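You operate a simulated robot arm through the tools that you are given. There is no shell and no other tool. Be economical: measure what you need, move in short steps, check, and stop when the job is done.

Carry out the task below with a simulated two-armed robot. There is one attempt and no reset: what you move stays moved.

TASK
Swap the yellow tray of oversize for the empty blue one.
Fine: shut the yellow gate first and open it again last; the yellow tray goes on the side bench; spill nothing; the isolator stays off.
Where things are to end (x, y in the base frame): yellow granule tray within 0.08 m of [0.78, 0.45]; blue granule tray within 0.03 m of [0.53, -0.18].

Only the result counts: the job must be done as asked and must still hold three seconds after the hand-in. Knocking over, shifting, dropping, spilling or breaking anything else fails it.

THE ROBOT
Two 7-joint arms with fingered hands on one trunk, on a base that drives. Base frame: it is fixed to the floor where the robot stands at the start and does not move with it; the origin is under the middle of the robot, x ahead of it, y to its left, z up. Lengths are in m, angles in degrees, forces in N, time in s.
The left shoulder is at the start at [0.07, 0.166, 1.093], the right one opposite. With the tool pointing down near the work surface each hand reaches from about 0.1 to 0.82 m from the robot's upright axis, wherever it stands, measured 20 degrees to its own side. Places, roughly: blue granule tray (20x20x6 cm) [0.8, 0.2, 0.9]; green gate knob [0.6, -0.5, 0.6]; green granule tray (20x20x6 cm) [0.5, -0.5, 0.4]; green run lever [0.6, -1.6, 1]; red isolator knob [0.6, -1.5, 1]; spot under the oversize chute [0.5, -0.2, 0.4]; top of the screen's side bench [0.9, 0.5, 0.8]; yellow gate knob [0.5, -0.2, 0.6]; yellow granule tray (20x20x6 cm) [0.5, -0.2, 0.4]. Payload 4.1 kg a hand.
The TCP of each hand is the grasp point between the finger pads, 0.032 m short of the fingertips. In the tool frame z runs along the fingers and y along their closing line. The gripper opens to 0.108 m. The gripper's body begins 0.038 m behind the TCP. The gripper is a hand of 4 fingers: y runs from the thumb to the fingers, the wrist lies at [-0.016, -0.108, -0.186] in the tool frame, and closing takes about 1.5 s.
Orientation is that of the tool frame in the base frame, as [roll, pitch, yaw] about the fixed x, y, z axes, in that order (R = Rz(yaw) Ry(pitch) Rx(roll)). With the fingers straight down and the wrist toward the robot, the tool's x, y and z point along [0, 1, 0], [1, 0, 0] and [0, 0, -1] of the base frame.

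THE INTERFACE
- The arms move only by the tool step_arm. It takes "left_moves", "right_moves" or both (then of equal length, played together; a hand with none holds still); each is a list of rows, each an object (a shift or turn left out is 0, a gripper value left out holds the last) with "linear": the shift along the tool's x, y, z in m, a list of three; "rot": the turn, a rotation vector about the tool's x, y, z in degrees, a list of three. In form: [{"linear": [tx, ty, tz], "rot": [wx, wy, wz]}, ...]. A call has 1 to 12 rows; each row shifts and turns the commanded pose from where the row before left it, along the tool's axes as they then stand. "left_claw" and "right_claw" are, for a hand that has rows, the opening, from 0 (shut) to 1 (fully open), set as the call begins (left out, the last holds). A row lasts 0.2 s, in which the tool goes at most 0.05 m and 8.6 degrees; a call with a longer step from one row to the next is refused whole, and so is a gripper value outside its range. A pose out of reach is approached as far as the arm can. The call stops where the force on the tool passes 40 N (or 10 N more than at its start, if that is more) or the arm is blocked; 0.2 s more then pass. The fingers move at their own pace (about 0.045 m/s each) and stop on an object; they squeeze with about 23 N. The grip force told is the motor's: it shows also when the fingers shut on nothing. Time passes only in rows, and 0.2 s behind the last, so rows that do not move let the fingers close. The reply holds the time, the measured pose of the TCP, the force on the tool along the base axes, the opening and the grip force, in the units named above and with some noise, with the torque about the TCP (base axes, N m) and any sound that the robot's microphone picked up.
- Cameras (640 x 400 px; columns grow to the right, rows downward): "scene" is now at [0.1334, -0.0066, 1.3102]; the picture's right is [-0.08, -1.00, 0.00], its down [-0.67, 0.06, -0.74] and it looks along [0.74, -0.06, -0.67] (base axes); focal length 274 px, centre (320, 200). "left" rides on the left gripper at [-0.064, -0.093, -0.132] in its tool frame; the picture's right is [-0.80, -0.28, 0.53], its down [0.55, -0.71, 0.45] and it looks along [0.25, 0.65, 0.72] (tool axes); focal length 247 px, centre (320, 200). "right" rides on the right gripper at [0.064, -0.093, -0.132] in its tool frame; the picture's right is [-0.80, 0.28, -0.53], its down [-0.55, -0.71, 0.45] and it looks along [-0.25, 0.65, 0.72] (tool axes); focal length 247 px, centre (320, 200). There is no depth. A picture from a camera that has moved, and an enlarged one, comes with that camera's place and axes in the base frame and with its lens.
- camera(camera): a new picture of that camera. It takes no simulated time.
- lift_body(by): slides the trunk up (or, below 0, down) by that many m; the arms and the scene camera ride with it, the base frame stays. It gives what a move gives, with no picture.
- base_move(legs): drives the robot by 1 to 6 legs, each [ahead, left, turn to the left] in m, m and degrees, along the robot's own axes; the way and the turn of a leg run together, so that a leg with both is an arc; at most 1.5 m and 180 degrees a leg. The arms and the cameras ride along, it lands a little off, and it stops where it bumps. It gives what a move gives.
- preshape(shape, hand): the hand has 4 fingers and takes this shape, open, in about a second: jaw (thumb against the fingers, like two jaws); tri (thumb and two fingers); tip (a fingertip pinch); poke (one finger out to press); point (the index stretched); flat (the hand flat); cup (the hand cupped); fist (a fist). The gripper value then closes the fingers along that shape, each until it touches; the sizes above hold for jaw. It gives what a move gives, with no picture.
- turn_head(pan, tilt): turns the head with the scene camera to pan (to the left, within 86 degrees either way) and tilt (down, from -29 to 69), counted from straight ahead of the robot. It gives what a move gives.
- close_up(camera, box): a new picture of the part [left, top, right, bottom] of that camera's present view, enlarged. It takes no simulated time.
- finish_job(): hands the job in; it is judged then, once.

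Go step by step. Nothing tells you exact positions but the pictures and the camera data: compare them with the known pose of the tool, close in by small moves and look again before you grip or let go. The budget is 120 turns and 100 pictures, counting those below and the enlarged ones. Unless the task says otherwise, let go and move clear before handing in.

The tools are called as a command line: name --argument value ..., lists and objects as JSON in quotes. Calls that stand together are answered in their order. step_arm: Moves the arms, as the interface text tells. Its arguments: {"type":"object","properties":{"left_moves":{"type":"array","items":{"type":"object","properties":{"linear":{"type":"array","items":{"type":"number"}},"rot":{"type":"array","items":{"type":"number"}}}}},"left_claw":{"type":"number"},"right_moves":{"type":"array","items":{"type":"object","properties":{"linear":{"type":"array","items":{"type":"number"}},"rot":{"type":"array","items":{"type":"number"}}}}},"right_claw":{"type":"number"}},"required":[]} The other tools are called the same way: lift_body (by) slides the trunk up or down; preshape (shape, hand) gives the hand a shape; base_move (legs) drives the base; turn_head (pan, tilt) turns the head that bears the scene camera; camera (camera) takes a picture; close_up (camera, box) takes an enlarged picture of a part of a camera's view; finish_job () hands the job in.

At the start:

```text
time: 0.0
left_tool_pos: [0.6199, 0.2633, 1.0543]
left_orientation: [-180.0, 0.1, 90.0]
left_ft_force: [0.5, 0.0, -1.1]
left_ft_torque: [-0.01, -0.02, 0.0]
left_finger_gap: 0.108
left_finger_force: 0.0
left_shape: jaw
right_tool_pos: [0.6294, -0.2598, 1.0384]
right_orientation: [-180.0, -0.1, 90.0]
right_ft_force: [0.2, 0.6, -0.2]
right_ft_torque: [0.03, 0.0, 0.01]
right_finger_gap: 0.1078
right_finger_force: 0.2
right_shape: jaw
trunk travel left (down, up): [-0.6, 0.34]
robot x, y, heading: [0.0007, -0.0019, 0.2]
head pan, tilt: [-4.7, 42.2]
```

scene: 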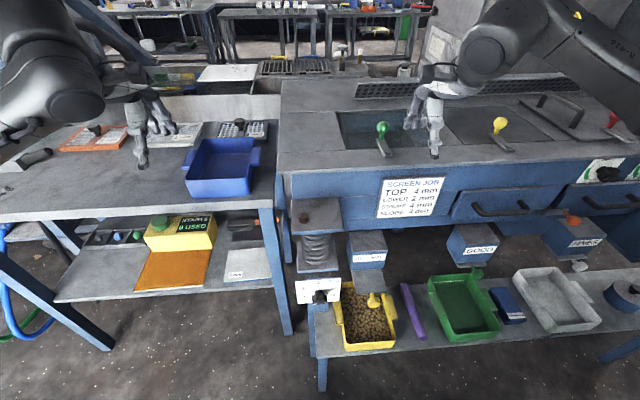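
right: 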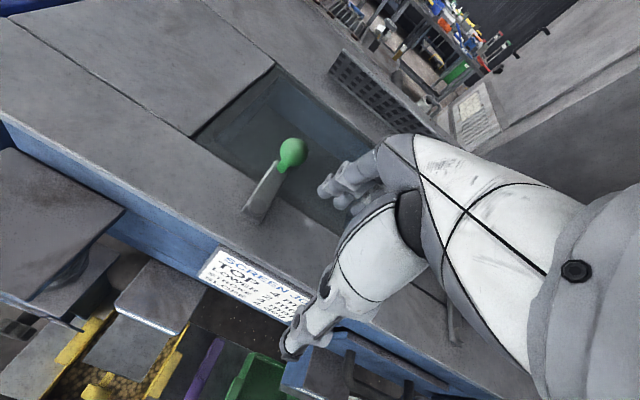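
left: 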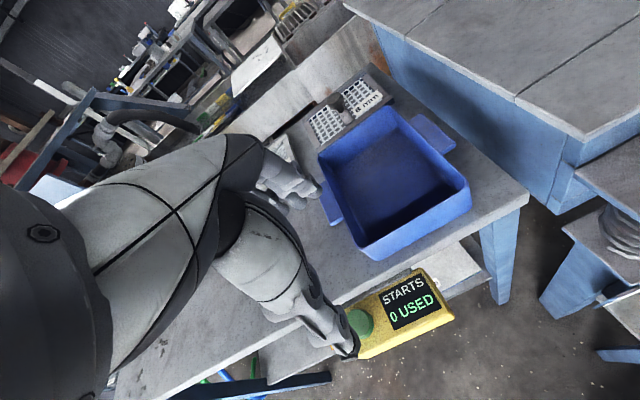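

I see the yellow tray with granules under the oversize chute, the blue tray on the side bench at left. I'll look closer at the yellow gate and the trays.

close_up --camera "scene" --box '[270, 180, 510, 370]'

close_up --camera "scene" --box '[40, 100, 300, 300]'

close_up --camera "scene" --box '[360, 70, 640, 260]'

```text
2.11 times, centred on (390, 275) of scene
camera zoom: at [0.1334, -0.0066, 1.3102], right [-0.08, -1.0, 0.0], down [-0.67, 0.06, -0.74], along [0.74, -0.06, -0.67], focal length 576 px, centre (173, 42)
```

zoom: 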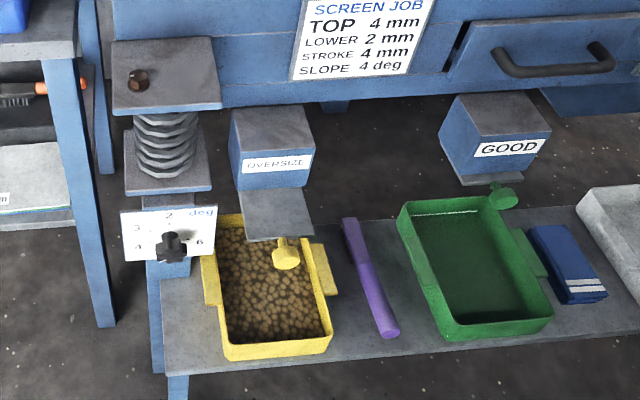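

```text
2.00 times, centred on (170, 200) of scene
camera zoom: at [0.1334, -0.0066, 1.3102], right [-0.08, -1.0, 0.0], down [-0.67, 0.06, -0.74], along [0.74, -0.06, -0.67], focal length 547 px, centre (620, 200)
```

zoom: 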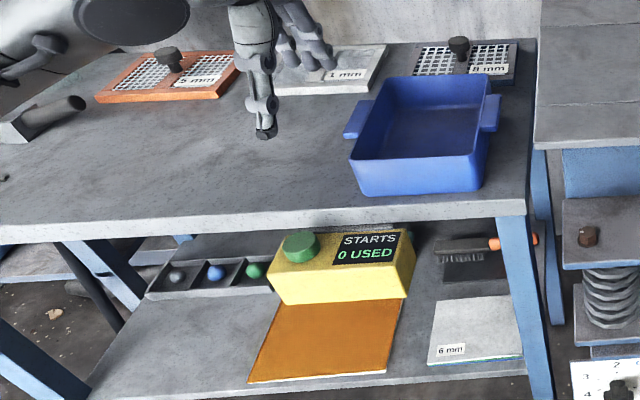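

```text
2.11 times, centred on (500, 165) of scene
camera zoom: at [0.1334, -0.0066, 1.3102], right [-0.08, -1.0, 0.0], down [-0.67, 0.06, -0.74], along [0.74, -0.06, -0.67], focal length 576 px, centre (-59, 274)
```

zoom: 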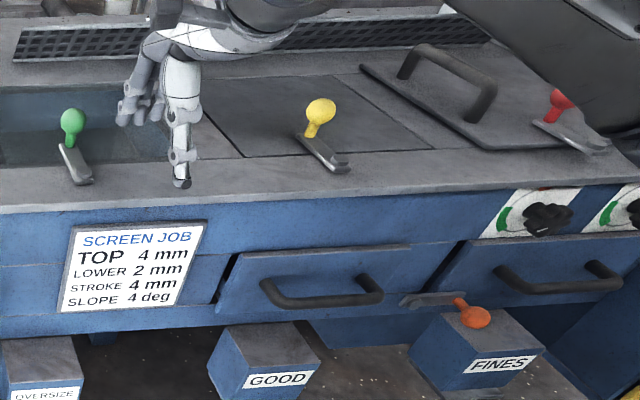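

The slide plate with the yellow knob sticks out of the oversize chute towards me, with the tray beneath it. I'll draw both hands back clear of deck and bench so I can lower the trunk and look from closer.

step_arm --left_moves '[{"linear": [0, -0.05, 0]}, {"linear": [0, -0.05, 0]}, {"linear": [0, -0.05, 0]}, {"linear": [0, -0.05, 0]}, {"linear": [0, -0.05, 0]}, {"linear": [0, -0.05, 0]}]' --right_moves '[{"linear": [0, -0.05, 0]}, {"linear": [0, -0.05, 0]}, {"linear": [0, -0.05, 0]}, {"linear": [0, -0.05, 0]}, {"linear": [0, -0.05, 0]}, {"linear": [0, -0.05, 0]}]'

```text
time: 1.4
left_tool_pos: [0.4974, 0.2775, 1.0796]
left_orientation: [-179.9, 0.0, 90.0]
left_ft_force: [-0.5, 0.2, 0.4]
left_ft_torque: [-0.01, -0.04, -0.03]
left_finger_gap: 0.1078
left_finger_force: 0.0
left_shape: jaw
left hand out of reach, approached as far as the arm can: row 3, 4, 5, 6
right_tool_pos: [0.381, -0.2603, 1.0376]
right_orientation: [-179.9, 0.0, 90.0]
right_ft_force: [-0.8, 0.7, -0.6]
right_ft_torque: [-0.02, 0.03, -0.04]
right_finger_gap: 0.1078
right_finger_force: 0.0
right_shape: jaw
right hand out of reach, approached as far as the arm can: row 6
trunk travel left (down, up): [-0.6, 0.34]
robot x, y, heading: [0.0018, 0.0026, 0.3]
head pan, tilt: [-4.7, 42.2]
```

Both hands now stand in front of the benches. I lower the trunk part-way and look.

lift_body --by -0.3

camera --camera "scene"

camera --camera "right"

```text
time: 4.4
left_tool_pos: [0.4956, 0.2803, 0.7798]
left_orientation: [-179.9, 0.0, 89.9]
left_ft_force: [0.4, 1.0, 0.3]
left_ft_torque: [-0.01, -0.01, 0.02]
left_finger_gap: 0.1077
left_finger_force: 0.0
left_shape: jaw
right_tool_pos: [0.3805, -0.2606, 0.7383]
right_orientation: [-180.0, 0.0, 90.0]
right_ft_force: [1.1, -0.2, -0.5]
right_ft_torque: [0.03, -0.01, 0.02]
right_finger_gap: 0.1079
right_finger_force: 0.0
right_shape: jaw
trunk travel left (down, up): [-0.3, 0.64]
robot x, y, heading: [-0.0009, -0.0002, -0.2]
head pan, tilt: [-4.7, 42.2]
```

```text
93 pictures are left
camera scene: at [0.1331, -0.0066, 1.0103], right [-0.08, -1.0, 0.0], down [-0.67, 0.06, -0.74], along [0.74, -0.06, -0.67], focal length 274 px, centre (320, 200)
```

scene: 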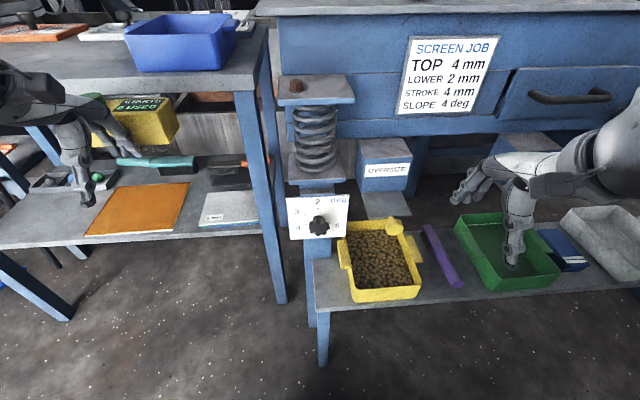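

```text
92 pictures are left
camera right: at [0.2883, -0.1947, 0.8689], right [0.28, -0.8, 0.53], down [-0.71, -0.55, -0.45], along [0.65, -0.25, -0.72], focal length 247 px, centre (320, 200)
```

right: 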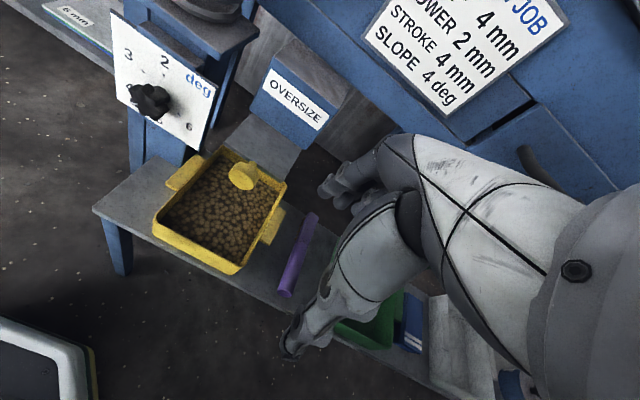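

close_up --camera "right" --box '[100, 50, 340, 300]'

close_up --camera "scene" --box '[280, 120, 480, 320]'

```text
1.60 times, centred on (220, 175) of right
camera zoom: at [0.2883, -0.1947, 0.8689], right [0.28, -0.8, 0.53], down [-0.71, -0.55, -0.45], along [0.65, -0.25, -0.72], focal length 395 px, centre (480, 240)
```

zoom: 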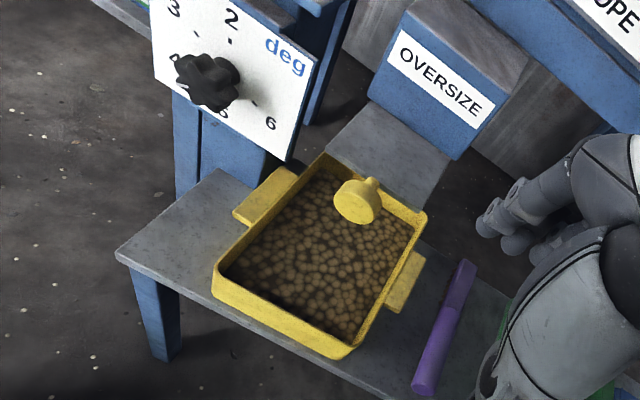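

```text
2.00 times, centred on (380, 220) of scene
camera zoom: at [0.1331, -0.0066, 1.0103], right [-0.08, -1.0, 0.0], down [-0.67, 0.06, -0.74], along [0.74, -0.06, -0.67], focal length 547 px, centre (200, 160)
```

zoom: 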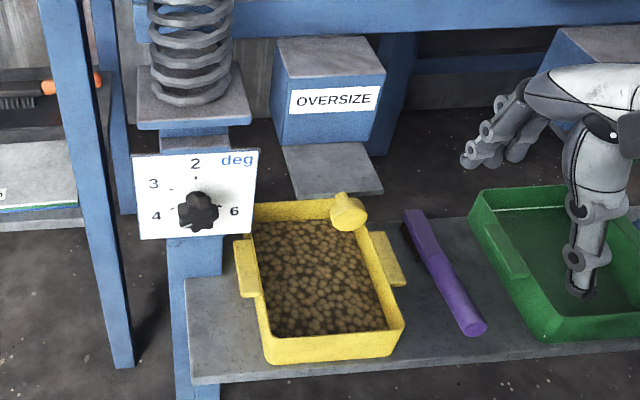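

The knob triangulates to about (0.49, -0.18, 0.61) on the front of a plate that sticks about 0.08 m out of the chute, so pushing it in (+x) shuts the gate. The dial panel overhangs the tray's left tab. First I turn the right hand so its closing line runs along y, for gripping the knob from its sides.

step_arm --right_moves '[{"rot": [0, 0, -8.5]}, {"rot": [0, 0, -8.5]}, {"rot": [0, 0, -8.5]}, {"rot": [0, 0, -8.5]}, {"rot": [0, 0, -8.5]}, {"rot": [0, 0, -8.5]}, {"rot": [0, 0, -8.5]}, {"rot": [0, 0, -8.5]}, {"rot": [0, 0, -8.5]}, {"rot": [0, 0, -8.5]}, {"rot": [0, 0, -5]}]'

camera --camera "right"

```text
time: 6.8
left_tool_pos: [0.4953, 0.2804, 0.78]
left_orientation: [-179.9, 0.0, 90.0]
left_ft_force: [0.5, -0.1, 0.0]
left_ft_torque: [0.0, -0.03, -0.01]
left_finger_gap: 0.1077
left_finger_force: 0.2
left_shape: jaw
right_tool_pos: [0.3013, -0.1872, 0.78]
right_orientation: [-179.9, 0.0, -179.9]
right_ft_force: [0.6, -1.1, -0.1]
right_ft_torque: [0.0, 0.0, -0.01]
right_finger_gap: 0.108
right_finger_force: 0.1
right_shape: jaw
right hand out of reach, approached as far as the arm can: row 7, 8, 9, 10, 11
trunk travel left (down, up): [-0.3, 0.64]
robot x, y, heading: [0.005, -0.0006, 0.0]
head pan, tilt: [-4.7, 42.2]
```

```text
89 pictures are left
camera right: at [0.2383, -0.2791, 0.9121], right [0.8, 0.28, 0.53], down [0.55, -0.71, -0.45], along [0.25, 0.65, -0.72], focal length 247 px, centre (320, 200)
```

right: 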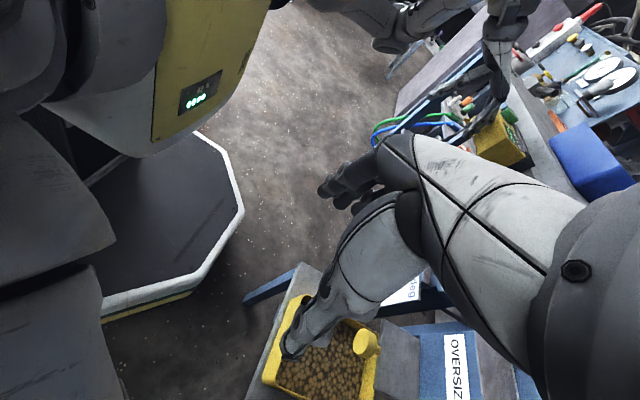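

The hand is turned, but it sits slightly off because of the reach limit. I move it ahead in x and see where it lands.

step_arm --right_moves '[{"linear": [-0.05, 0, 0]}, {"linear": [-0.05, 0, 0]}]'

```text
time: 7.4
left_tool_pos: [0.4955, 0.2788, 0.7796]
left_orientation: [-179.8, -0.1, 90.0]
left_ft_force: [-0.4, -0.3, 0.7]
left_ft_torque: [0.03, -0.01, 0.04]
left_finger_gap: 0.1075
left_finger_force: 0.1
left_shape: jaw
right_tool_pos: [0.3294, -0.1541, 0.8028]
right_orientation: [-180.0, -0.1, 180.0]
right_ft_force: [-0.3, 0.4, 0.1]
right_ft_torque: [0.04, -0.04, -0.01]
right_finger_gap: 0.1078
right_finger_force: 0.1
right_shape: jaw
right hand out of reach, approached as far as the arm can: row 1, 2
trunk travel left (down, up): [-0.3, 0.64]
robot x, y, heading: [0.0008, -0.0007, -0.0]
head pan, tilt: [-4.7, 42.2]
```

A straight-down hand turned this way is awkward for the wrist. I tilt the fingers forward (toward +x), which lines the forearm up better.

step_arm --right_moves '[{"rot": [0, -8.5, 0]}, {"rot": [0, -8.5, 0]}, {"rot": [0, -8.5, 0]}, {"rot": [0, -8.5, 0]}, {"rot": [0, -8.5, 0]}, {"rot": [0, -8.5, 0]}]'

```text
time: 8.8
left_tool_pos: [0.4966, 0.2805, 0.7789]
left_orientation: [-179.9, -0.1, 90.0]
left_ft_force: [0.3, 0.2, -1.2]
left_ft_torque: [0.03, 0.02, 0.01]
left_finger_gap: 0.1078
left_finger_force: 0.0
left_shape: jaw
right_tool_pos: [0.299, -0.1397, 0.884]
right_orientation: [179.9, 47.9, 179.9]
right_ft_force: [0.4, -0.1, -0.1]
right_ft_torque: [0.03, -0.05, -0.01]
right_finger_gap: 0.1078
right_finger_force: 0.0
right_shape: jaw
right hand out of reach, approached as far as the arm can: row 1, 2, 3, 4, 5, 6
trunk travel left (down, up): [-0.3, 0.64]
robot x, y, heading: [0.0013, 0.002, 0.1]
head pan, tilt: [-4.7, 42.2]
```

The hand rode up rather than reaching. I try lower, where the arm is less folded.

step_arm --right_moves '[{"linear": [0.036, 0, 0.033]}, {"linear": [0.036, 0, 0.033]}, {"linear": [0.036, 0, 0.033]}]'

camera --camera "scene"

```text
time: 9.6
left_tool_pos: [0.4963, 0.2797, 0.7792]
left_orientation: [-179.9, 0.0, 90.0]
left_ft_force: [-0.3, -0.3, -0.6]
left_ft_torque: [-0.01, 0.01, 0.0]
left_finger_gap: 0.1078
left_finger_force: 0.0
left_shape: jaw
right_tool_pos: [0.2985, -0.1383, 0.8838]
right_orientation: [-179.9, 47.8, 180.0]
right_ft_force: [-0.1, 0.2, -0.7]
right_ft_torque: [-0.02, 0.01, 0.0]
right_finger_gap: 0.1079
right_finger_force: 0.0
right_shape: jaw
right hand out of reach, approached as far as the arm can: row 1, 2, 3
trunk travel left (down, up): [-0.3, 0.64]
robot x, y, heading: [0.0013, -0.0006, -0.0]
head pan, tilt: [-4.7, 42.2]
```

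```text
88 pictures are left
camera scene: at [0.1333, -0.0066, 1.0102], right [-0.08, -1.0, 0.0], down [-0.67, 0.06, -0.74], along [0.74, -0.06, -0.67], focal length 274 px, centre (320, 200)
```

scene: 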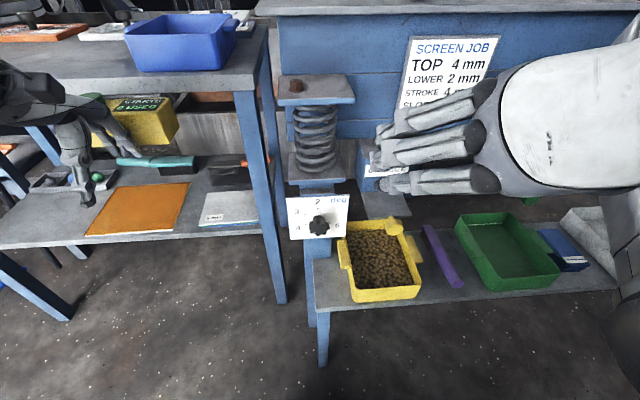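

The wrist is at its limit in that pose. I look closely at the knob and chute to choose a better grip.

close_up --camera "right" --box '[200, 200, 440, 400]'

close_up --camera "scene" --box '[340, 180, 440, 260]'

```text
2.00 times, centred on (320, 300) of right
camera zoom: at [0.1595, -0.2302, 0.9244], right [0.14, 0.28, 0.95], down [0.7, -0.71, 0.11], along [0.7, 0.65, -0.3], focal length 494 px, centre (320, 0)
```

zoom: 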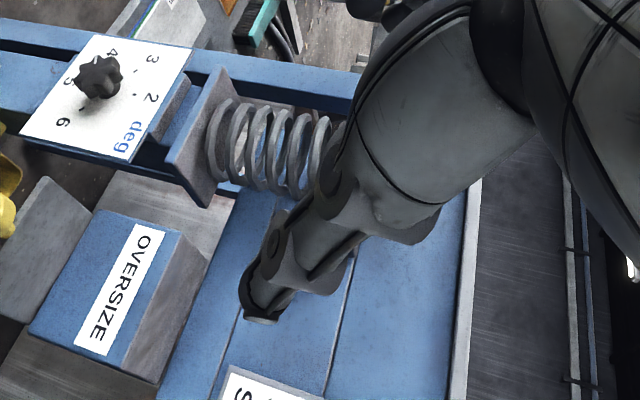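

```text
5.00 times, centred on (390, 220) of scene
camera zoom: at [0.1333, -0.0066, 1.0102], right [-0.08, -1.0, 0.0], down [-0.67, 0.06, -0.74], along [0.74, -0.06, -0.67], focal length 1368 px, centre (-30, 100)
```

zoom: 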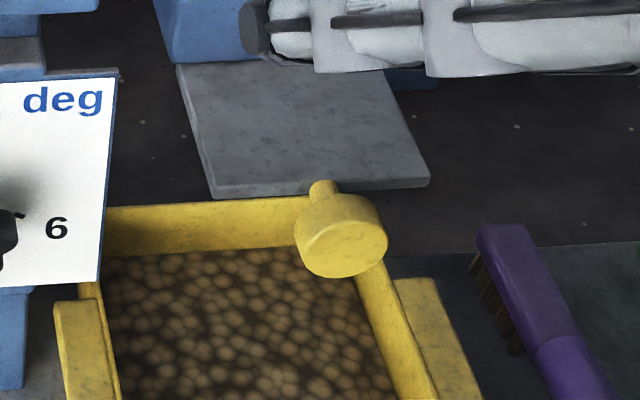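

The knob is a short cylinder (about 4 cm across) on a neck facing me. I undo the turn and come back to the plain wrist-toward-robot orientation.

step_arm --right_moves '[{"rot": [0, 8.5, 0]}, {"rot": [0, 8.5, 0]}, {"rot": [0, 8.5, 0]}, {"rot": [0, 8.5, 0]}, {"rot": [0, 8.5, 0]}, {"rot": [0, 8.5, 0]}]'

step_arm --right_moves '[{"rot": [0, 0, 8.5]}, {"rot": [0, 0, 8.5]}, {"rot": [0, 0, 8.5]}, {"rot": [0, 0, 8.5]}, {"rot": [0, 0, 8.5]}, {"rot": [0, 0, 8.5]}, {"rot": [0, 0, 8.5]}, {"rot": [0, 0, 8.5]}, {"rot": [0, 0, 8.5]}, {"rot": [0, 0, 8.5]}, {"rot": [0, 0, 5]}]'

```text
time: 11.0
left_tool_pos: [0.4962, 0.2798, 0.7787]
left_orientation: [-179.9, 0.0, 90.0]
left_ft_force: [-0.1, 0.8, -0.7]
left_ft_torque: [0.0, 0.03, 0.02]
left_finger_gap: 0.1079
left_finger_force: 0.1
left_shape: jaw
right_tool_pos: [0.2993, -0.1391, 0.8853]
right_orientation: [-179.9, -3.0, 179.9]
right_ft_force: [-1.0, 0.2, -0.4]
right_ft_torque: [-0.01, 0.0, 0.01]
right_finger_gap: 0.1079
right_finger_force: 0.1
right_shape: jaw
trunk travel left (down, up): [-0.3, 0.64]
robot x, y, heading: [0.0014, -0.0026, -0.2]
head pan, tilt: [-4.7, 42.2]
```

```text
time: 13.4
left_tool_pos: [0.4971, 0.2793, 0.7786]
left_orientation: [-179.9, 0.0, 90.0]
left_ft_force: [0.3, 0.2, 0.9]
left_ft_torque: [0.01, 0.05, 0.0]
left_finger_gap: 0.1077
left_finger_force: 0.0
left_shape: jaw
right_tool_pos: [0.2996, -0.1396, 0.8845]
right_orientation: [-176.9, 0.0, 89.7]
right_ft_force: [0.3, 0.9, 0.5]
right_ft_torque: [-0.03, 0.01, 0.02]
right_finger_gap: 0.1082
right_finger_force: 0.0
right_shape: jaw
trunk travel left (down, up): [-0.3, 0.64]
robot x, y, heading: [0.0011, 0.0031, 0.4]
head pan, tilt: [-4.7, 42.2]
```

Orientation is back to normal, and the command evidently follows the reached pose. Now I go down in front of the tray and tilt the fingers forward about the tool x axis.

step_arm --right_moves '[{"linear": [0, 0, 0.05]}, {"linear": [0, 0, 0.05]}, {"linear": [0, 0, 0.05]}, {"linear": [0, 0, 0.05]}, {"rot": [-8.5, 0, 0]}, {"rot": [-8.5, 0, 0]}, {"rot": [-8.5, 0, 0]}, {"rot": [-8.5, 0, 0]}, {"rot": [-8.5, 0, 0]}, {"rot": [-8.5, 0, 0]}, {"rot": [-8.5, 0, 0]}, {"rot": [-8.5, 0, 0]}]'

```text
time: 16.0
left_tool_pos: [0.4964, 0.2794, 0.7793]
left_orientation: [-179.9, 0.1, 90.0]
left_ft_force: [0.1, 1.3, 0.3]
left_ft_torque: [-0.02, 0.0, -0.04]
left_finger_gap: 0.1077
left_finger_force: 0.1
left_shape: jaw
right_tool_pos: [0.4159, -0.2476, 0.9149]
right_orientation: [141.0, -0.3, 89.8]
right_ft_force: [0.3, -0.3, 0.0]
right_ft_torque: [0.01, 0.0, 0.01]
right_finger_gap: 0.1079
right_finger_force: 0.1
right_shape: jaw
right hand out of reach, approached as far as the arm can: row 2, 3, 4, 5, 6, 7, 8, 9, 10, 11, 12
trunk travel left (down, up): [-0.3, 0.64]
robot x, y, heading: [-0.0022, -0.0004, -0.1]
head pan, tilt: [-4.7, 42.2]
```

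The arm is too folded this close in. I back the base off 0.2 m so the work lies at a comfortable distance.

base_move --legs '[[-0.2, 0, 0]]'

lift_body --by -0.12

step_arm --right_moves '[{"linear": [0, 0.032, 0.038]}, {"linear": [0, 0.032, 0.038]}, {"linear": [0, -0.038, 0.032]}]'

```text
time: 17.6
left_tool_pos: [0.2937, 0.2787, 0.7791]
left_orientation: [180.0, 0.1, 90.1]
left_ft_force: [0.5, -0.3, 0.2]
left_ft_torque: [-0.01, -0.02, 0.0]
left_finger_gap: 0.1081
left_finger_force: 0.0
left_shape: jaw
right_tool_pos: [0.2138, -0.2481, 0.9158]
right_orientation: [140.9, -0.3, 90.0]
right_ft_force: [0.6, 0.3, -0.6]
right_ft_torque: [0.0, -0.01, 0.03]
right_finger_gap: 0.1078
right_finger_force: 0.0
right_shape: jaw
trunk travel left (down, up): [-0.3, 0.64]
robot x, y, heading: [-0.2007, -0.0007, 0.0]
head pan, tilt: [-4.7, 42.2]
```

```text
time: 19.1
left_tool_pos: [0.2941, 0.2794, 0.6598]
left_orientation: [-179.9, 0.1, 90.0]
left_ft_force: [0.1, -0.1, -0.3]
left_ft_torque: [0.0, 0.03, 0.01]
left_finger_gap: 0.1079
left_finger_force: 0.1
left_shape: jaw
right_tool_pos: [0.2144, -0.2469, 0.7952]
right_orientation: [141.1, -0.3, 89.9]
right_ft_force: [0.2, 0.8, 0.9]
right_ft_torque: [-0.03, 0.01, -0.01]
right_finger_gap: 0.1079
right_finger_force: 0.1
right_shape: jaw
trunk travel left (down, up): [-0.18, 0.76]
robot x, y, heading: [-0.2062, 0.0003, -0.2]
head pan, tilt: [-4.7, 42.2]
```

```text
time: 19.9
left_tool_pos: [0.2949, 0.2792, 0.6596]
left_orientation: [-179.8, 0.0, 90.0]
left_ft_force: [-0.6, -0.6, 0.2]
left_ft_torque: [-0.02, 0.0, 0.0]
left_finger_gap: 0.108
left_finger_force: 0.1
left_shape: jaw
right_tool_pos: [0.3021, -0.2465, 0.7268]
right_orientation: [141.1, -0.3, 89.8]
right_ft_force: [-0.1, -1.0, -0.1]
right_ft_torque: [0.01, -0.02, -0.01]
right_finger_gap: 0.1077
right_finger_force: 0.1
right_shape: jaw
trunk travel left (down, up): [-0.18, 0.76]
robot x, y, heading: [-0.2004, 0.0037, 0.1]
head pan, tilt: [-4.7, 42.2]
```

That worked exactly. Now I tilt on towards horizontal.

step_arm --right_moves '[{"rot": [-8.5, 0, 0]}, {"rot": [-8.5, 0, 0]}, {"rot": [-8.5, 0, 0]}, {"rot": [-8.5, 0, 0]}, {"rot": [-8.5, 0, 0]}, {"rot": [-8.5, 0, 0]}]'

```text
time: 21.3
left_tool_pos: [0.2935, 0.2788, 0.6582]
left_orientation: [-179.9, 0.0, 90.0]
left_ft_force: [-0.2, -0.3, 0.1]
left_ft_torque: [-0.05, -0.02, -0.02]
left_finger_gap: 0.1076
left_finger_force: 0.2
left_shape: jaw
right_tool_pos: [0.3024, -0.2473, 0.7277]
right_orientation: [138.2, -0.3, 89.8]
right_ft_force: [0.2, -1.0, -1.4]
right_ft_torque: [-0.01, 0.03, -0.02]
right_finger_gap: 0.108
right_finger_force: 0.0
right_shape: jaw
right hand out of reach, approached as far as the arm can: row 1, 2, 3, 4, 5, 6
trunk travel left (down, up): [-0.18, 0.76]
robot x, y, heading: [-0.2003, 0.0048, -0.3]
head pan, tilt: [-4.7, 42.2]
```

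The tilt limit is about 42°. At this better distance I'll go back to fingers-down and retry turning the closing line towards y.

step_arm --right_moves '[{"linear": [0, 0.0365, 0.033]}, {"linear": [0, 0.0365, 0.033]}, {"rot": [8.4, 0, 0]}, {"rot": [8.4, 0, 0]}, {"rot": [8.4, 0, 0]}, {"rot": [8.4, 0, 0]}, {"rot": [8.2, 0, 0]}, {"rot": [0, 0, -8.5]}, {"rot": [0, 0, -8.5]}, {"rot": [0, 0, -8.5]}, {"rot": [0, 0, -8.5]}, {"rot": [0, 0, -8.5]}]'

step_arm --right_moves '[{"rot": [0, 0, -8.5]}, {"rot": [0, 0, -8.5]}, {"rot": [0, 0, -8.5]}, {"rot": [0, 0, -8.5]}, {"rot": [0, 0, -8.5]}, {"rot": [0, 0, -5]}]'

```text
time: 23.9
left_tool_pos: [0.2943, 0.2786, 0.6581]
left_orientation: [-179.9, 0.0, 89.9]
left_ft_force: [-0.6, 0.2, 0.5]
left_ft_torque: [0.03, 0.01, 0.0]
left_finger_gap: 0.1078
left_finger_force: 0.0
left_shape: jaw
right_tool_pos: [0.4011, -0.2479, 0.7269]
right_orientation: [179.9, -0.3, 121.0]
right_ft_force: [0.6, -0.1, 0.5]
right_ft_torque: [0.0, 0.02, 0.0]
right_finger_gap: 0.108
right_finger_force: 0.1
right_shape: jaw
right hand out of reach, approached as far as the arm can: row 12
trunk travel left (down, up): [-0.18, 0.76]
robot x, y, heading: [-0.2032, -0.0019, 0.0]
head pan, tilt: [-4.7, 42.2]
```

```text
time: 25.3
left_tool_pos: [0.2936, 0.2797, 0.6594]
left_orientation: [-179.9, 0.1, 90.0]
left_ft_force: [0.0, -0.7, 0.6]
left_ft_torque: [0.02, 0.0, -0.02]
left_finger_gap: 0.1077
left_finger_force: 0.1
left_shape: jaw
right_tool_pos: [0.4006, -0.2472, 0.7265]
right_orientation: [179.8, -0.3, 121.1]
right_ft_force: [-0.4, -0.2, -0.1]
right_ft_torque: [-0.01, -0.04, 0.01]
right_finger_gap: 0.1077
right_finger_force: 0.1
right_shape: jaw
right hand out of reach, approached as far as the arm can: row 1, 2, 3, 4, 5, 6
trunk travel left (down, up): [-0.18, 0.76]
robot x, y, heading: [-0.206, -0.0001, 0.0]
head pan, tilt: [-4.7, 42.2]
```

The turn toward the left stops at 31°. I try the opposite turn, with the wrist inboard.

step_arm --right_moves '[{"rot": [0, 0, 8.5]}, {"rot": [0, 0, 8.5]}, {"rot": [0, 0, 8.5]}, {"rot": [0, 0, 8.5]}, {"rot": [0, 0, 8.5]}, {"rot": [0, 0, 8.5]}, {"rot": [0, 0, 8.5]}, {"rot": [0, 0, 8.5]}, {"rot": [0, 0, 8.5]}, {"rot": [0, 0, 8.5]}, {"rot": [0, 0, 8.5]}, {"rot": [0, 0, 8.5]}]'

```text
time: 27.9
left_tool_pos: [0.2947, 0.2782, 0.6596]
left_orientation: [-179.9, 0.1, 90.0]
left_ft_force: [-0.6, -1.0, 0.5]
left_ft_torque: [0.02, 0.03, -0.01]
left_finger_gap: 0.1077
left_finger_force: 0.1
left_shape: jaw
right_tool_pos: [0.4015, -0.2464, 0.7274]
right_orientation: [-179.7, 0.0, 19.0]
right_ft_force: [-0.8, 0.2, 0.4]
right_ft_torque: [-0.04, -0.01, 0.03]
right_finger_gap: 0.1079
right_finger_force: 0.1
right_shape: jaw
trunk travel left (down, up): [-0.18, 0.76]
robot x, y, heading: [-0.2025, 0.001, 0.1]
head pan, tilt: [-4.7, 42.2]
```

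The inboard turn works freely. I finish it to put the closing line along y, and tilt forward 40° so the wrist stays clear of the spring post.

step_arm --right_moves '[{"rot": [0, 0, 8.5]}, {"rot": [0, 0, 8.5]}, {"rot": [0, 0, 2]}, {"rot": [0, 8, 0]}, {"rot": [0, 8, 0]}, {"rot": [0, 8, 0]}, {"rot": [0, 8, 0]}, {"rot": [0, 8, 0]}]'

camera --camera "right"

camera --camera "scene"

```text
time: 29.7
left_tool_pos: [0.2939, 0.2798, 0.6605]
left_orientation: [-179.9, 0.0, 90.0]
left_ft_force: [0.8, 0.1, 0.3]
left_ft_torque: [0.02, -0.02, -0.01]
left_finger_gap: 0.1077
left_finger_force: 0.0
left_shape: jaw
right_tool_pos: [0.4016, -0.2477, 0.727]
right_orientation: [-179.6, -40.1, -0.3]
right_ft_force: [-0.6, -0.1, -1.1]
right_ft_torque: [0.02, 0.02, -0.04]
right_finger_gap: 0.1081
right_finger_force: 0.1
right_shape: jaw
trunk travel left (down, up): [-0.18, 0.76]
robot x, y, heading: [-0.2015, 0.0021, 0.2]
head pan, tilt: [-4.7, 42.2]
```

```text
85 pictures are left
camera right: at [0.3666, -0.1547, 0.8693], right [-0.95, -0.28, -0.11], down [-0.13, 0.71, -0.69], along [0.27, -0.65, -0.71], focal length 247 px, centre (320, 200)
```

right: 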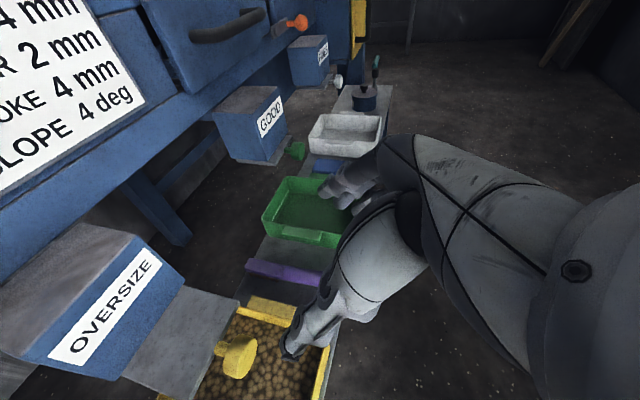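

```text
84 pictures are left
camera scene: at [-0.0684, -0.0066, 0.8902], right [-0.08, -1.0, 0.0], down [-0.67, 0.05, -0.74], along [0.74, -0.06, -0.67], focal length 274 px, centre (320, 200)
```

scene: 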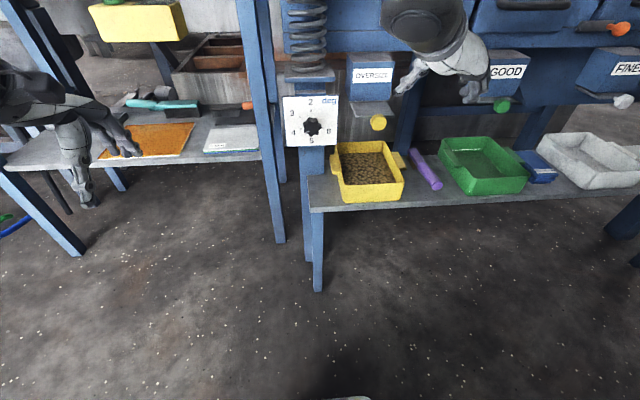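

The wrist camera confirms the knob at about (0.485, -0.18, 0.608). I move in front of it, then check before straddling it.

step_arm --right_moves '[{"linear": [-0.0281, -0.0227, 0.0273]}, {"linear": [-0.0281, -0.0227, 0.0273]}, {"linear": [-0.0281, -0.0227, 0.0273]}, {"linear": [0.0306, 0, 0.0258]}]'

camera --camera "right"

close_up --camera "scene" --box '[280, 40, 480, 200]'

```text
time: 30.7
left_tool_pos: [0.2944, 0.2801, 0.6579]
left_orientation: [-179.9, -0.1, 90.0]
left_ft_force: [-0.2, -0.5, -0.4]
left_ft_torque: [-0.02, 0.0, -0.01]
left_finger_gap: 0.1077
left_finger_force: 0.1
left_shape: jaw
right_tool_pos: [0.428, -0.1791, 0.6091]
right_orientation: [-179.6, -40.0, -0.3]
right_ft_force: [0.5, 0.0, 0.1]
right_ft_torque: [0.03, 0.01, -0.01]
right_finger_gap: 0.1077
right_finger_force: 0.0
right_shape: jaw
trunk travel left (down, up): [-0.18, 0.76]
robot x, y, heading: [-0.2032, -0.0, -0.2]
head pan, tilt: [-4.7, 42.2]
```

```text
83 pictures are left
camera right: at [0.3946, -0.0854, 0.7514], right [-0.95, -0.28, -0.11], down [-0.13, 0.71, -0.69], along [0.27, -0.65, -0.71], focal length 247 px, centre (320, 200)
```

right: 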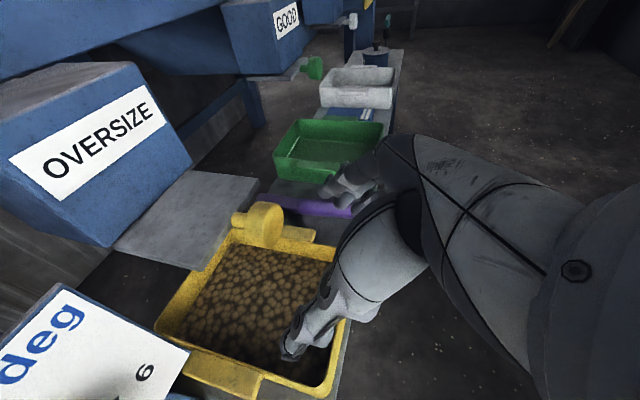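

```text
2.50 times, centred on (380, 120) of scene
camera zoom: at [-0.0683, -0.0065, 0.8902], right [-0.08, -1.0, 0.0], down [-0.67, 0.05, -0.74], along [0.74, -0.06, -0.67], focal length 684 px, centre (170, 400)
```

zoom: 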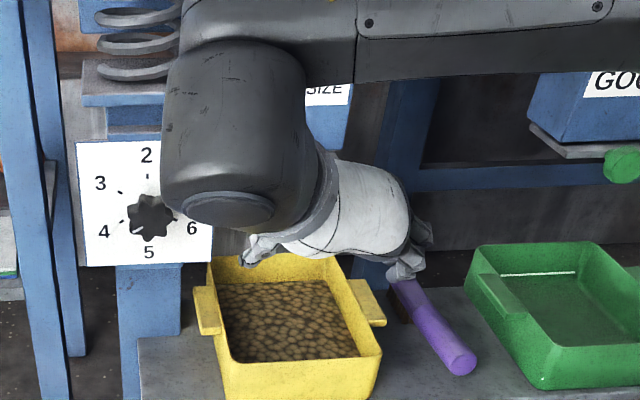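

The knob lies at (0.486, -0.182, 0.608), straight ahead of the hand's gap. I move forward 0.055 m to straddle it, then close.

step_arm --right_moves '[{"linear": [0.021, 0.002, 0.0177]}, {"linear": [0.021, 0.001, 0.0177]}]'

camera --camera "right"

```text
time: 31.3
left_tool_pos: [0.2958, 0.2794, 0.6598]
left_orientation: [-179.8, 0.0, 90.0]
left_ft_force: [-0.3, -0.3, 0.1]
left_ft_torque: [0.0, 0.01, -0.02]
left_finger_gap: 0.1075
left_finger_force: 0.1
left_shape: jaw
right_tool_pos: [0.4829, -0.181, 0.6093]
right_orientation: [-179.8, -39.9, 0.0]
right_ft_force: [-0.6, -0.1, 0.5]
right_ft_torque: [0.01, 0.03, 0.0]
right_finger_gap: 0.1079
right_finger_force: 0.0
right_shape: jaw
trunk travel left (down, up): [-0.18, 0.76]
robot x, y, heading: [-0.2018, 0.0022, 0.1]
head pan, tilt: [-4.7, 42.2]
```

```text
81 pictures are left
camera right: at [0.4498, -0.0887, 0.7512], right [-0.95, -0.28, -0.1], down [-0.13, 0.71, -0.69], along [0.27, -0.65, -0.71], focal length 247 px, centre (320, 200)
```

right: 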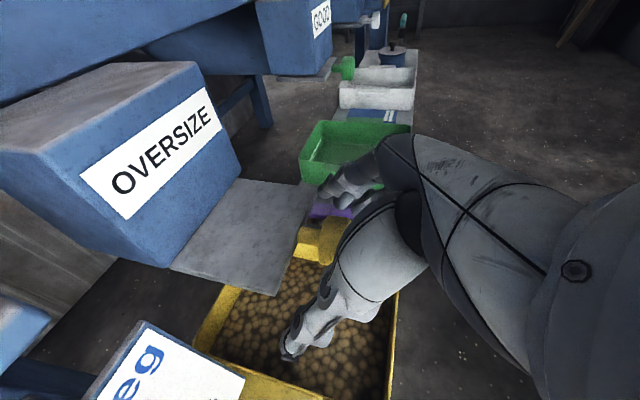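

The knob is between the fingers. I close.

step_arm --right_moves '[{}, {}, {}, {}, {}, {}, {}, {}]' --right_claw 0

camera --camera "right"

```text
time: 33.1
left_tool_pos: [0.2955, 0.2793, 0.6585]
left_orientation: [-180.0, 0.0, 89.9]
left_ft_force: [-0.4, 0.9, 0.4]
left_ft_torque: [-0.01, -0.01, 0.02]
left_finger_gap: 0.1078
left_finger_force: 0.1
left_shape: jaw
right_tool_pos: [0.4838, -0.1806, 0.6073]
right_orientation: [-179.6, -39.8, 0.0]
right_ft_force: [3.0, 3.7, -6.4]
right_ft_torque: [-0.05, 0.02, 0.13]
right_finger_gap: 0.0122
right_finger_force: 23.3
right_shape: jaw
trunk travel left (down, up): [-0.18, 0.76]
robot x, y, heading: [-0.2026, -0.0003, -0.1]
head pan, tilt: [-4.7, 42.2]
```

```text
80 pictures are left
camera right: at [0.4502, -0.0878, 0.7503], right [-0.95, -0.29, -0.1], down [-0.14, 0.71, -0.69], along [0.27, -0.65, -0.71], focal length 247 px, centre (320, 200)
```

right: 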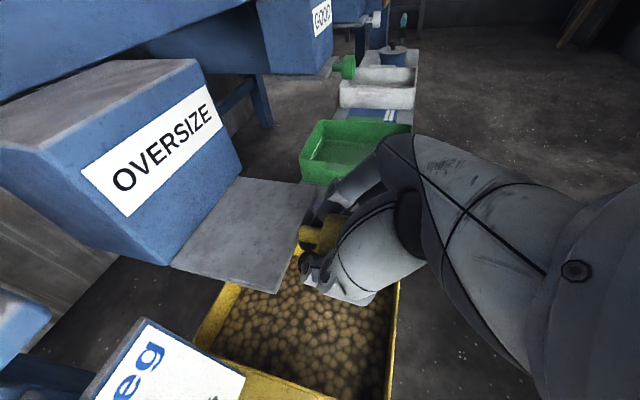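

The fingers hold something 1.2 cm wide — the neck, just behind the knob head. I push forward in small steps.

step_arm --right_moves '[{"linear": [0.0115, 0, 0.0096]}, {"linear": [0.0115, 0, 0.0096]}]'

camera --camera "right"

```text
time: 33.7
left_tool_pos: [0.2957, 0.2792, 0.6593]
left_orientation: [-179.9, -0.1, 90.0]
left_ft_force: [0.2, 0.2, -0.1]
left_ft_torque: [0.0, -0.03, 0.02]
left_finger_gap: 0.1078
left_finger_force: 0.1
left_shape: jaw
right_tool_pos: [0.514, -0.1816, 0.6096]
right_orientation: [-179.7, -39.8, -0.2]
right_ft_force: [-4.6, 6.5, -11.8]
right_ft_torque: [-0.04, 0.09, 0.07]
right_finger_gap: 0.0126
right_finger_force: 23.2
right_shape: jaw
trunk travel left (down, up): [-0.18, 0.76]
robot x, y, heading: [-0.2008, -0.001, -0.1]
head pan, tilt: [-4.7, 42.2]
```

```text
79 pictures are left
camera right: at [0.4803, -0.0879, 0.7508], right [-0.95, -0.28, -0.1], down [-0.14, 0.71, -0.69], along [0.27, -0.65, -0.71], focal length 247 px, centre (320, 200)
```

right: 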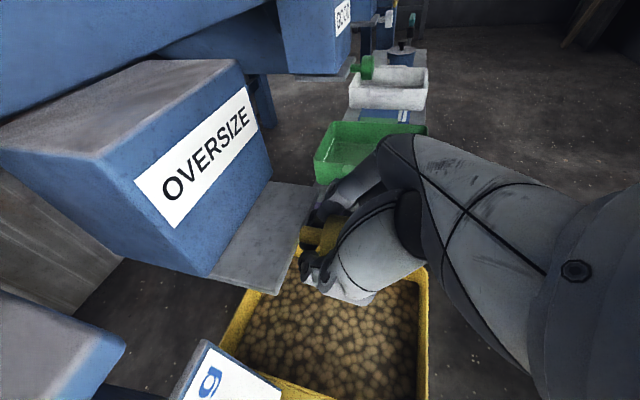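

The plate slides in with the hand. I continue in small steps towards the stop.

step_arm --right_moves '[{"linear": [0.0077, 0, 0.0064]}, {"linear": [0.0077, 0, 0.0064]}, {"linear": [0.0077, 0, 0.0064]}]'

camera --camera "right"

```text
time: 34.5
left_tool_pos: [0.2949, 0.2801, 0.659]
left_orientation: [-179.8, 0.0, 90.0]
left_ft_force: [0.0, 0.1, 0.1]
left_ft_torque: [0.0, -0.01, -0.01]
left_finger_gap: 0.1075
left_finger_force: 0.1
left_shape: jaw
right_tool_pos: [0.5451, -0.181, 0.6089]
right_orientation: [-179.6, -39.8, -0.1]
right_ft_force: [-4.3, 7.5, -12.1]
right_ft_torque: [-0.01, 0.05, 0.13]
right_finger_gap: 0.0127
right_finger_force: 22.5
right_shape: jaw
trunk travel left (down, up): [-0.18, 0.76]
robot x, y, heading: [-0.1989, -0.0008, -0.0]
head pan, tilt: [-4.7, 42.2]
```

```text
78 pictures are left
camera right: at [0.5107, -0.0882, 0.751], right [-0.95, -0.28, -0.1], down [-0.14, 0.71, -0.69], along [0.27, -0.65, -0.71], focal length 247 px, centre (320, 200)
```

right: 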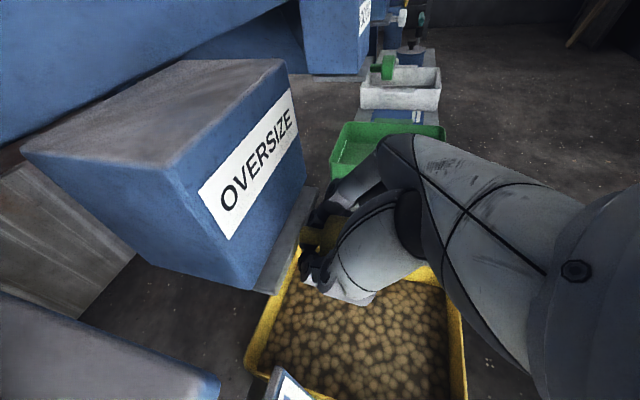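

step_arm --right_moves '[{"linear": [0.0046, 0, 0.0039]}, {"linear": [0.0046, 0, 0.0039]}, {"linear": [0.0046, 0, 0.0039]}]'

camera --camera "right"

```text
time: 35.0
left_tool_pos: [0.2923, 0.2798, 0.6612]
left_orientation: [180.0, 0.0, 89.9]
left_ft_force: [-0.8, 0.2, -0.1]
left_ft_torque: [-0.05, 0.01, 0.03]
left_finger_gap: 0.1075
left_finger_force: 0.1
left_shape: jaw
right_tool_pos: [0.548, -0.1808, 0.6097]
right_orientation: [-179.7, -39.4, -0.3]
right_ft_force: [-20.1, 3.9, 0.7]
right_ft_torque: [-0.13, -0.04, -0.41]
right_finger_gap: 0.0136
right_finger_force: 22.7
right_shape: jaw
trunk travel left (down, up): [-0.18, 0.76]
robot x, y, heading: [-0.2016, 0.0028, -0.2]
head pan, tilt: [-4.7, 42.2]
stopped in row 2 (right hand): the force on the tool passed its limit (the readings are from after the stop); the commanded pose is now the measured one
```

```text
77 pictures are left
camera right: at [0.5151, -0.0879, 0.7517], right [-0.95, -0.28, -0.1], down [-0.14, 0.71, -0.69], along [0.26, -0.65, -0.72], focal length 247 px, centre (320, 200)
```

right: 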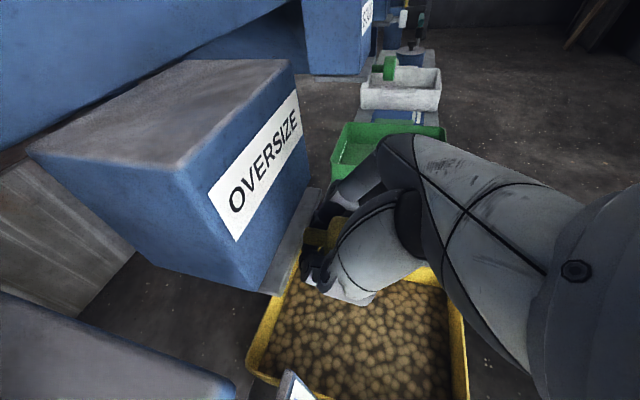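

The push met a stop after 6 cm of travel, matching the shut green gate. I let go and withdraw to check.

step_arm --right_moves '[{}, {}, {}, {}, {}, {}, {}]' --right_claw 1

step_arm --right_moves '[{"linear": [-0.0345, 0, -0.029]}, {"linear": [-0.0345, 0, -0.029]}, {"linear": [-0.0345, 0, -0.029]}, {"linear": [0, 0, -0.04]}, {"linear": [0, 0.05, 0]}, {"linear": [0, 0.05, 0]}]'

camera --camera "scene"

close_up --camera "scene" --box '[280, 60, 440, 220]'

```text
time: 36.6
left_tool_pos: [0.293, 0.2783, 0.6592]
left_orientation: [-179.9, 0.0, 89.9]
left_ft_force: [0.6, 0.3, -0.7]
left_ft_torque: [0.0, -0.04, 0.06]
left_finger_gap: 0.1077
left_finger_force: 0.0
left_shape: jaw
right_tool_pos: [0.55, -0.1806, 0.6081]
right_orientation: [-179.7, -39.5, -0.4]
right_ft_force: [-0.7, -1.6, 0.8]
right_ft_torque: [-0.04, 0.0, 0.03]
right_finger_gap: 0.1078
right_finger_force: 0.1
right_shape: jaw
trunk travel left (down, up): [-0.18, 0.76]
robot x, y, heading: [-0.2042, -0.0007, 0.1]
head pan, tilt: [-4.7, 42.2]
```

```text
time: 38.0
left_tool_pos: [0.295, 0.2796, 0.6605]
left_orientation: [-179.9, -0.1, 89.9]
left_ft_force: [-0.6, 0.5, 0.2]
left_ft_torque: [0.0, -0.02, -0.03]
left_finger_gap: 0.1078
left_finger_force: 0.0
left_shape: jaw
right_tool_pos: [0.3887, -0.2833, 0.6399]
right_orientation: [-179.7, -39.4, -0.2]
right_ft_force: [0.1, -0.1, 0.2]
right_ft_torque: [-0.02, 0.0, 0.01]
right_finger_gap: 0.108
right_finger_force: 0.1
right_shape: jaw
trunk travel left (down, up): [-0.18, 0.76]
robot x, y, heading: [-0.2033, 0.0003, -0.1]
head pan, tilt: [-4.7, 42.2]
```

```text
76 pictures are left
camera scene: at [-0.0689, -0.0069, 0.8902], right [-0.08, -1.0, 0.0], down [-0.67, 0.06, -0.74], along [0.74, -0.06, -0.67], focal length 274 px, centre (320, 200)
```

scene: 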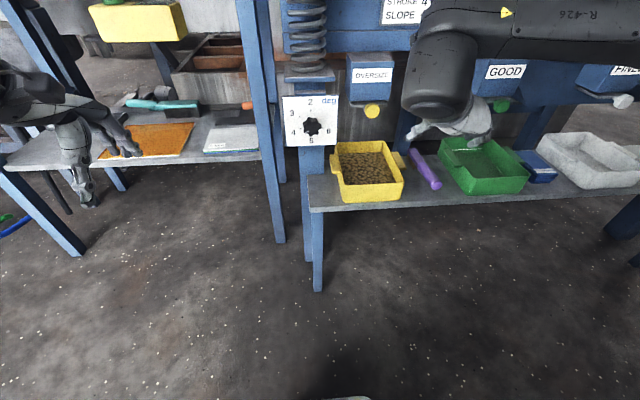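

```text
2.50 times, centred on (360, 140) of scene
camera zoom: at [-0.0689, -0.0069, 0.8902], right [-0.08, -1.0, 0.0], down [-0.67, 0.06, -0.74], along [0.74, -0.06, -0.67], focal length 684 px, centre (220, 350)
```

zoom: 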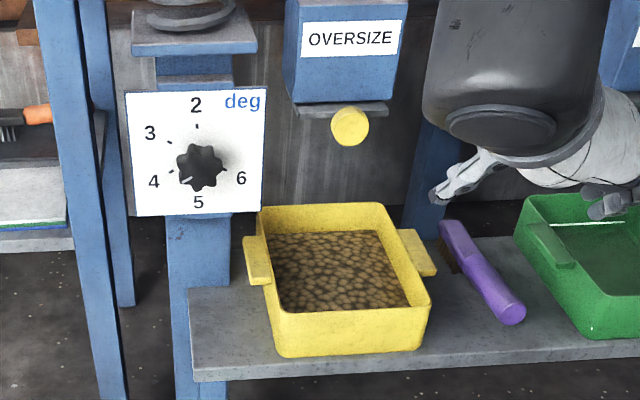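

The gate is shut: its plate sits under the chute, level with the green one. By triangulation the tray spans x 0.44–0.635 and y -0.255…-0.11, with its rim at z 0.476 and tabs at x 0.50–0.587. The dial panel overhangs the left tab, so I'll first drag the tray about 0.1 m toward me by its front wall. I turn the right hand back to the standard orientation.

step_arm --right_moves '[{"rot": [0, -8, 0]}, {"rot": [0, -8, 0]}, {"rot": [0, -8, 0]}, {"rot": [0, -8, 0]}, {"rot": [0, -7.5, 0]}, {"rot": [0, 0, -8.5]}, {"rot": [0, 0, -8.5]}, {"rot": [0, 0, -8.5]}, {"rot": [0, 0, -8.5]}, {"rot": [0, 0, -8.5]}, {"rot": [0, 0, -8.5]}, {"rot": [0, 0, -8.5]}]'

step_arm --right_moves '[{"rot": [0, 0, -8.5]}, {"rot": [0, 0, -8.5]}, {"rot": [0, 0, -8.5]}, {"rot": [0, 0, -5]}]'

```text
time: 40.6
left_tool_pos: [0.2945, 0.2785, 0.6588]
left_orientation: [-179.9, 0.0, 89.8]
left_ft_force: [-0.7, -0.9, 0.0]
left_ft_torque: [0.0, -0.02, 0.01]
left_finger_gap: 0.1075
left_finger_force: 0.1
left_shape: jaw
right_tool_pos: [0.3895, -0.2823, 0.6399]
right_orientation: [-179.9, -0.2, 59.6]
right_ft_force: [0.8, 0.2, 0.9]
right_ft_torque: [0.0, 0.0, -0.01]
right_finger_gap: 0.108
right_finger_force: 0.1
right_shape: jaw
trunk travel left (down, up): [-0.18, 0.76]
robot x, y, heading: [-0.1996, -0.0016, -0.1]
head pan, tilt: [-4.7, 42.2]
```

```text
time: 41.6
left_tool_pos: [0.2941, 0.278, 0.6598]
left_orientation: [-179.9, 0.0, 89.8]
left_ft_force: [-0.3, -0.2, 0.2]
left_ft_torque: [-0.02, -0.01, 0.07]
left_finger_gap: 0.1078
left_finger_force: 0.1
left_shape: jaw
right_tool_pos: [0.3891, -0.282, 0.6404]
right_orientation: [-180.0, -0.2, 89.9]
right_ft_force: [0.7, -0.7, -0.1]
right_ft_torque: [0.02, 0.01, 0.0]
right_finger_gap: 0.1078
right_finger_force: 0.2
right_shape: jaw
trunk travel left (down, up): [-0.18, 0.76]
robot x, y, heading: [-0.2032, 0.0004, -0.2]
head pan, tilt: [-4.7, 42.2]
```

step_arm --right_moves '[{"linear": [0.0334, 0.0167, 0.0267]}, {"linear": [0.0334, 0.0167, 0.0267]}, {"linear": [0.0334, 0.0167, 0.0267]}]'

camera --camera "right"

close_up --camera "scene" --box '[280, 60, 440, 220]'

```text
time: 42.4
left_tool_pos: [0.2943, 0.2792, 0.6601]
left_orientation: [-180.0, 0.0, 90.0]
left_ft_force: [0.1, -0.2, 0.4]
left_ft_torque: [-0.02, 0.02, 0.03]
left_finger_gap: 0.108
left_finger_force: 0.1
left_shape: jaw
right_tool_pos: [0.4407, -0.1823, 0.5609]
right_orientation: [-180.0, -0.2, 89.9]
right_ft_force: [-0.6, 0.0, 0.4]
right_ft_torque: [-0.01, 0.02, -0.01]
right_finger_gap: 0.1077
right_finger_force: 0.0
right_shape: jaw
trunk travel left (down, up): [-0.18, 0.76]
robot x, y, heading: [-0.2022, 0.0022, -0.2]
head pan, tilt: [-4.7, 42.2]
```

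```text
74 pictures are left
camera right: at [0.3474, -0.1165, 0.6926], right [0.28, -0.8, 0.53], down [-0.71, -0.55, -0.45], along [0.65, -0.25, -0.72], focal length 247 px, centre (320, 200)
```

right: 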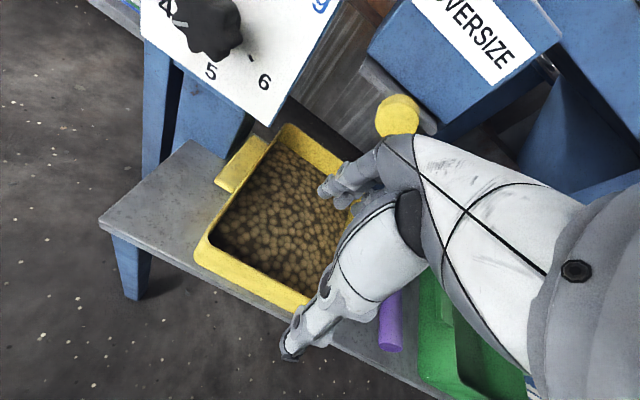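

```text
2.50 times, centred on (360, 140) of scene
camera zoom: at [-0.0688, -0.0068, 0.8902], right [-0.08, -1.0, 0.0], down [-0.67, 0.06, -0.74], along [0.74, -0.06, -0.67], focal length 684 px, centre (220, 350)
```

zoom: 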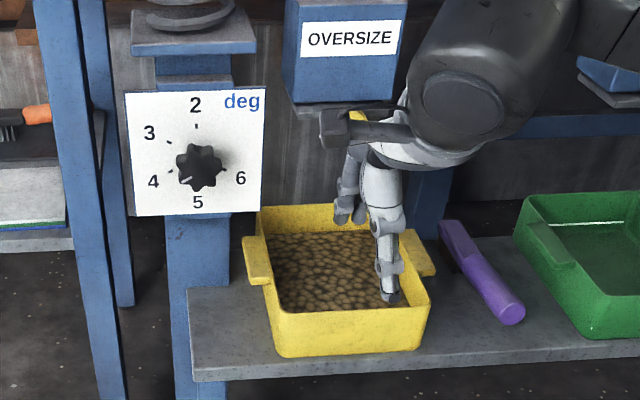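

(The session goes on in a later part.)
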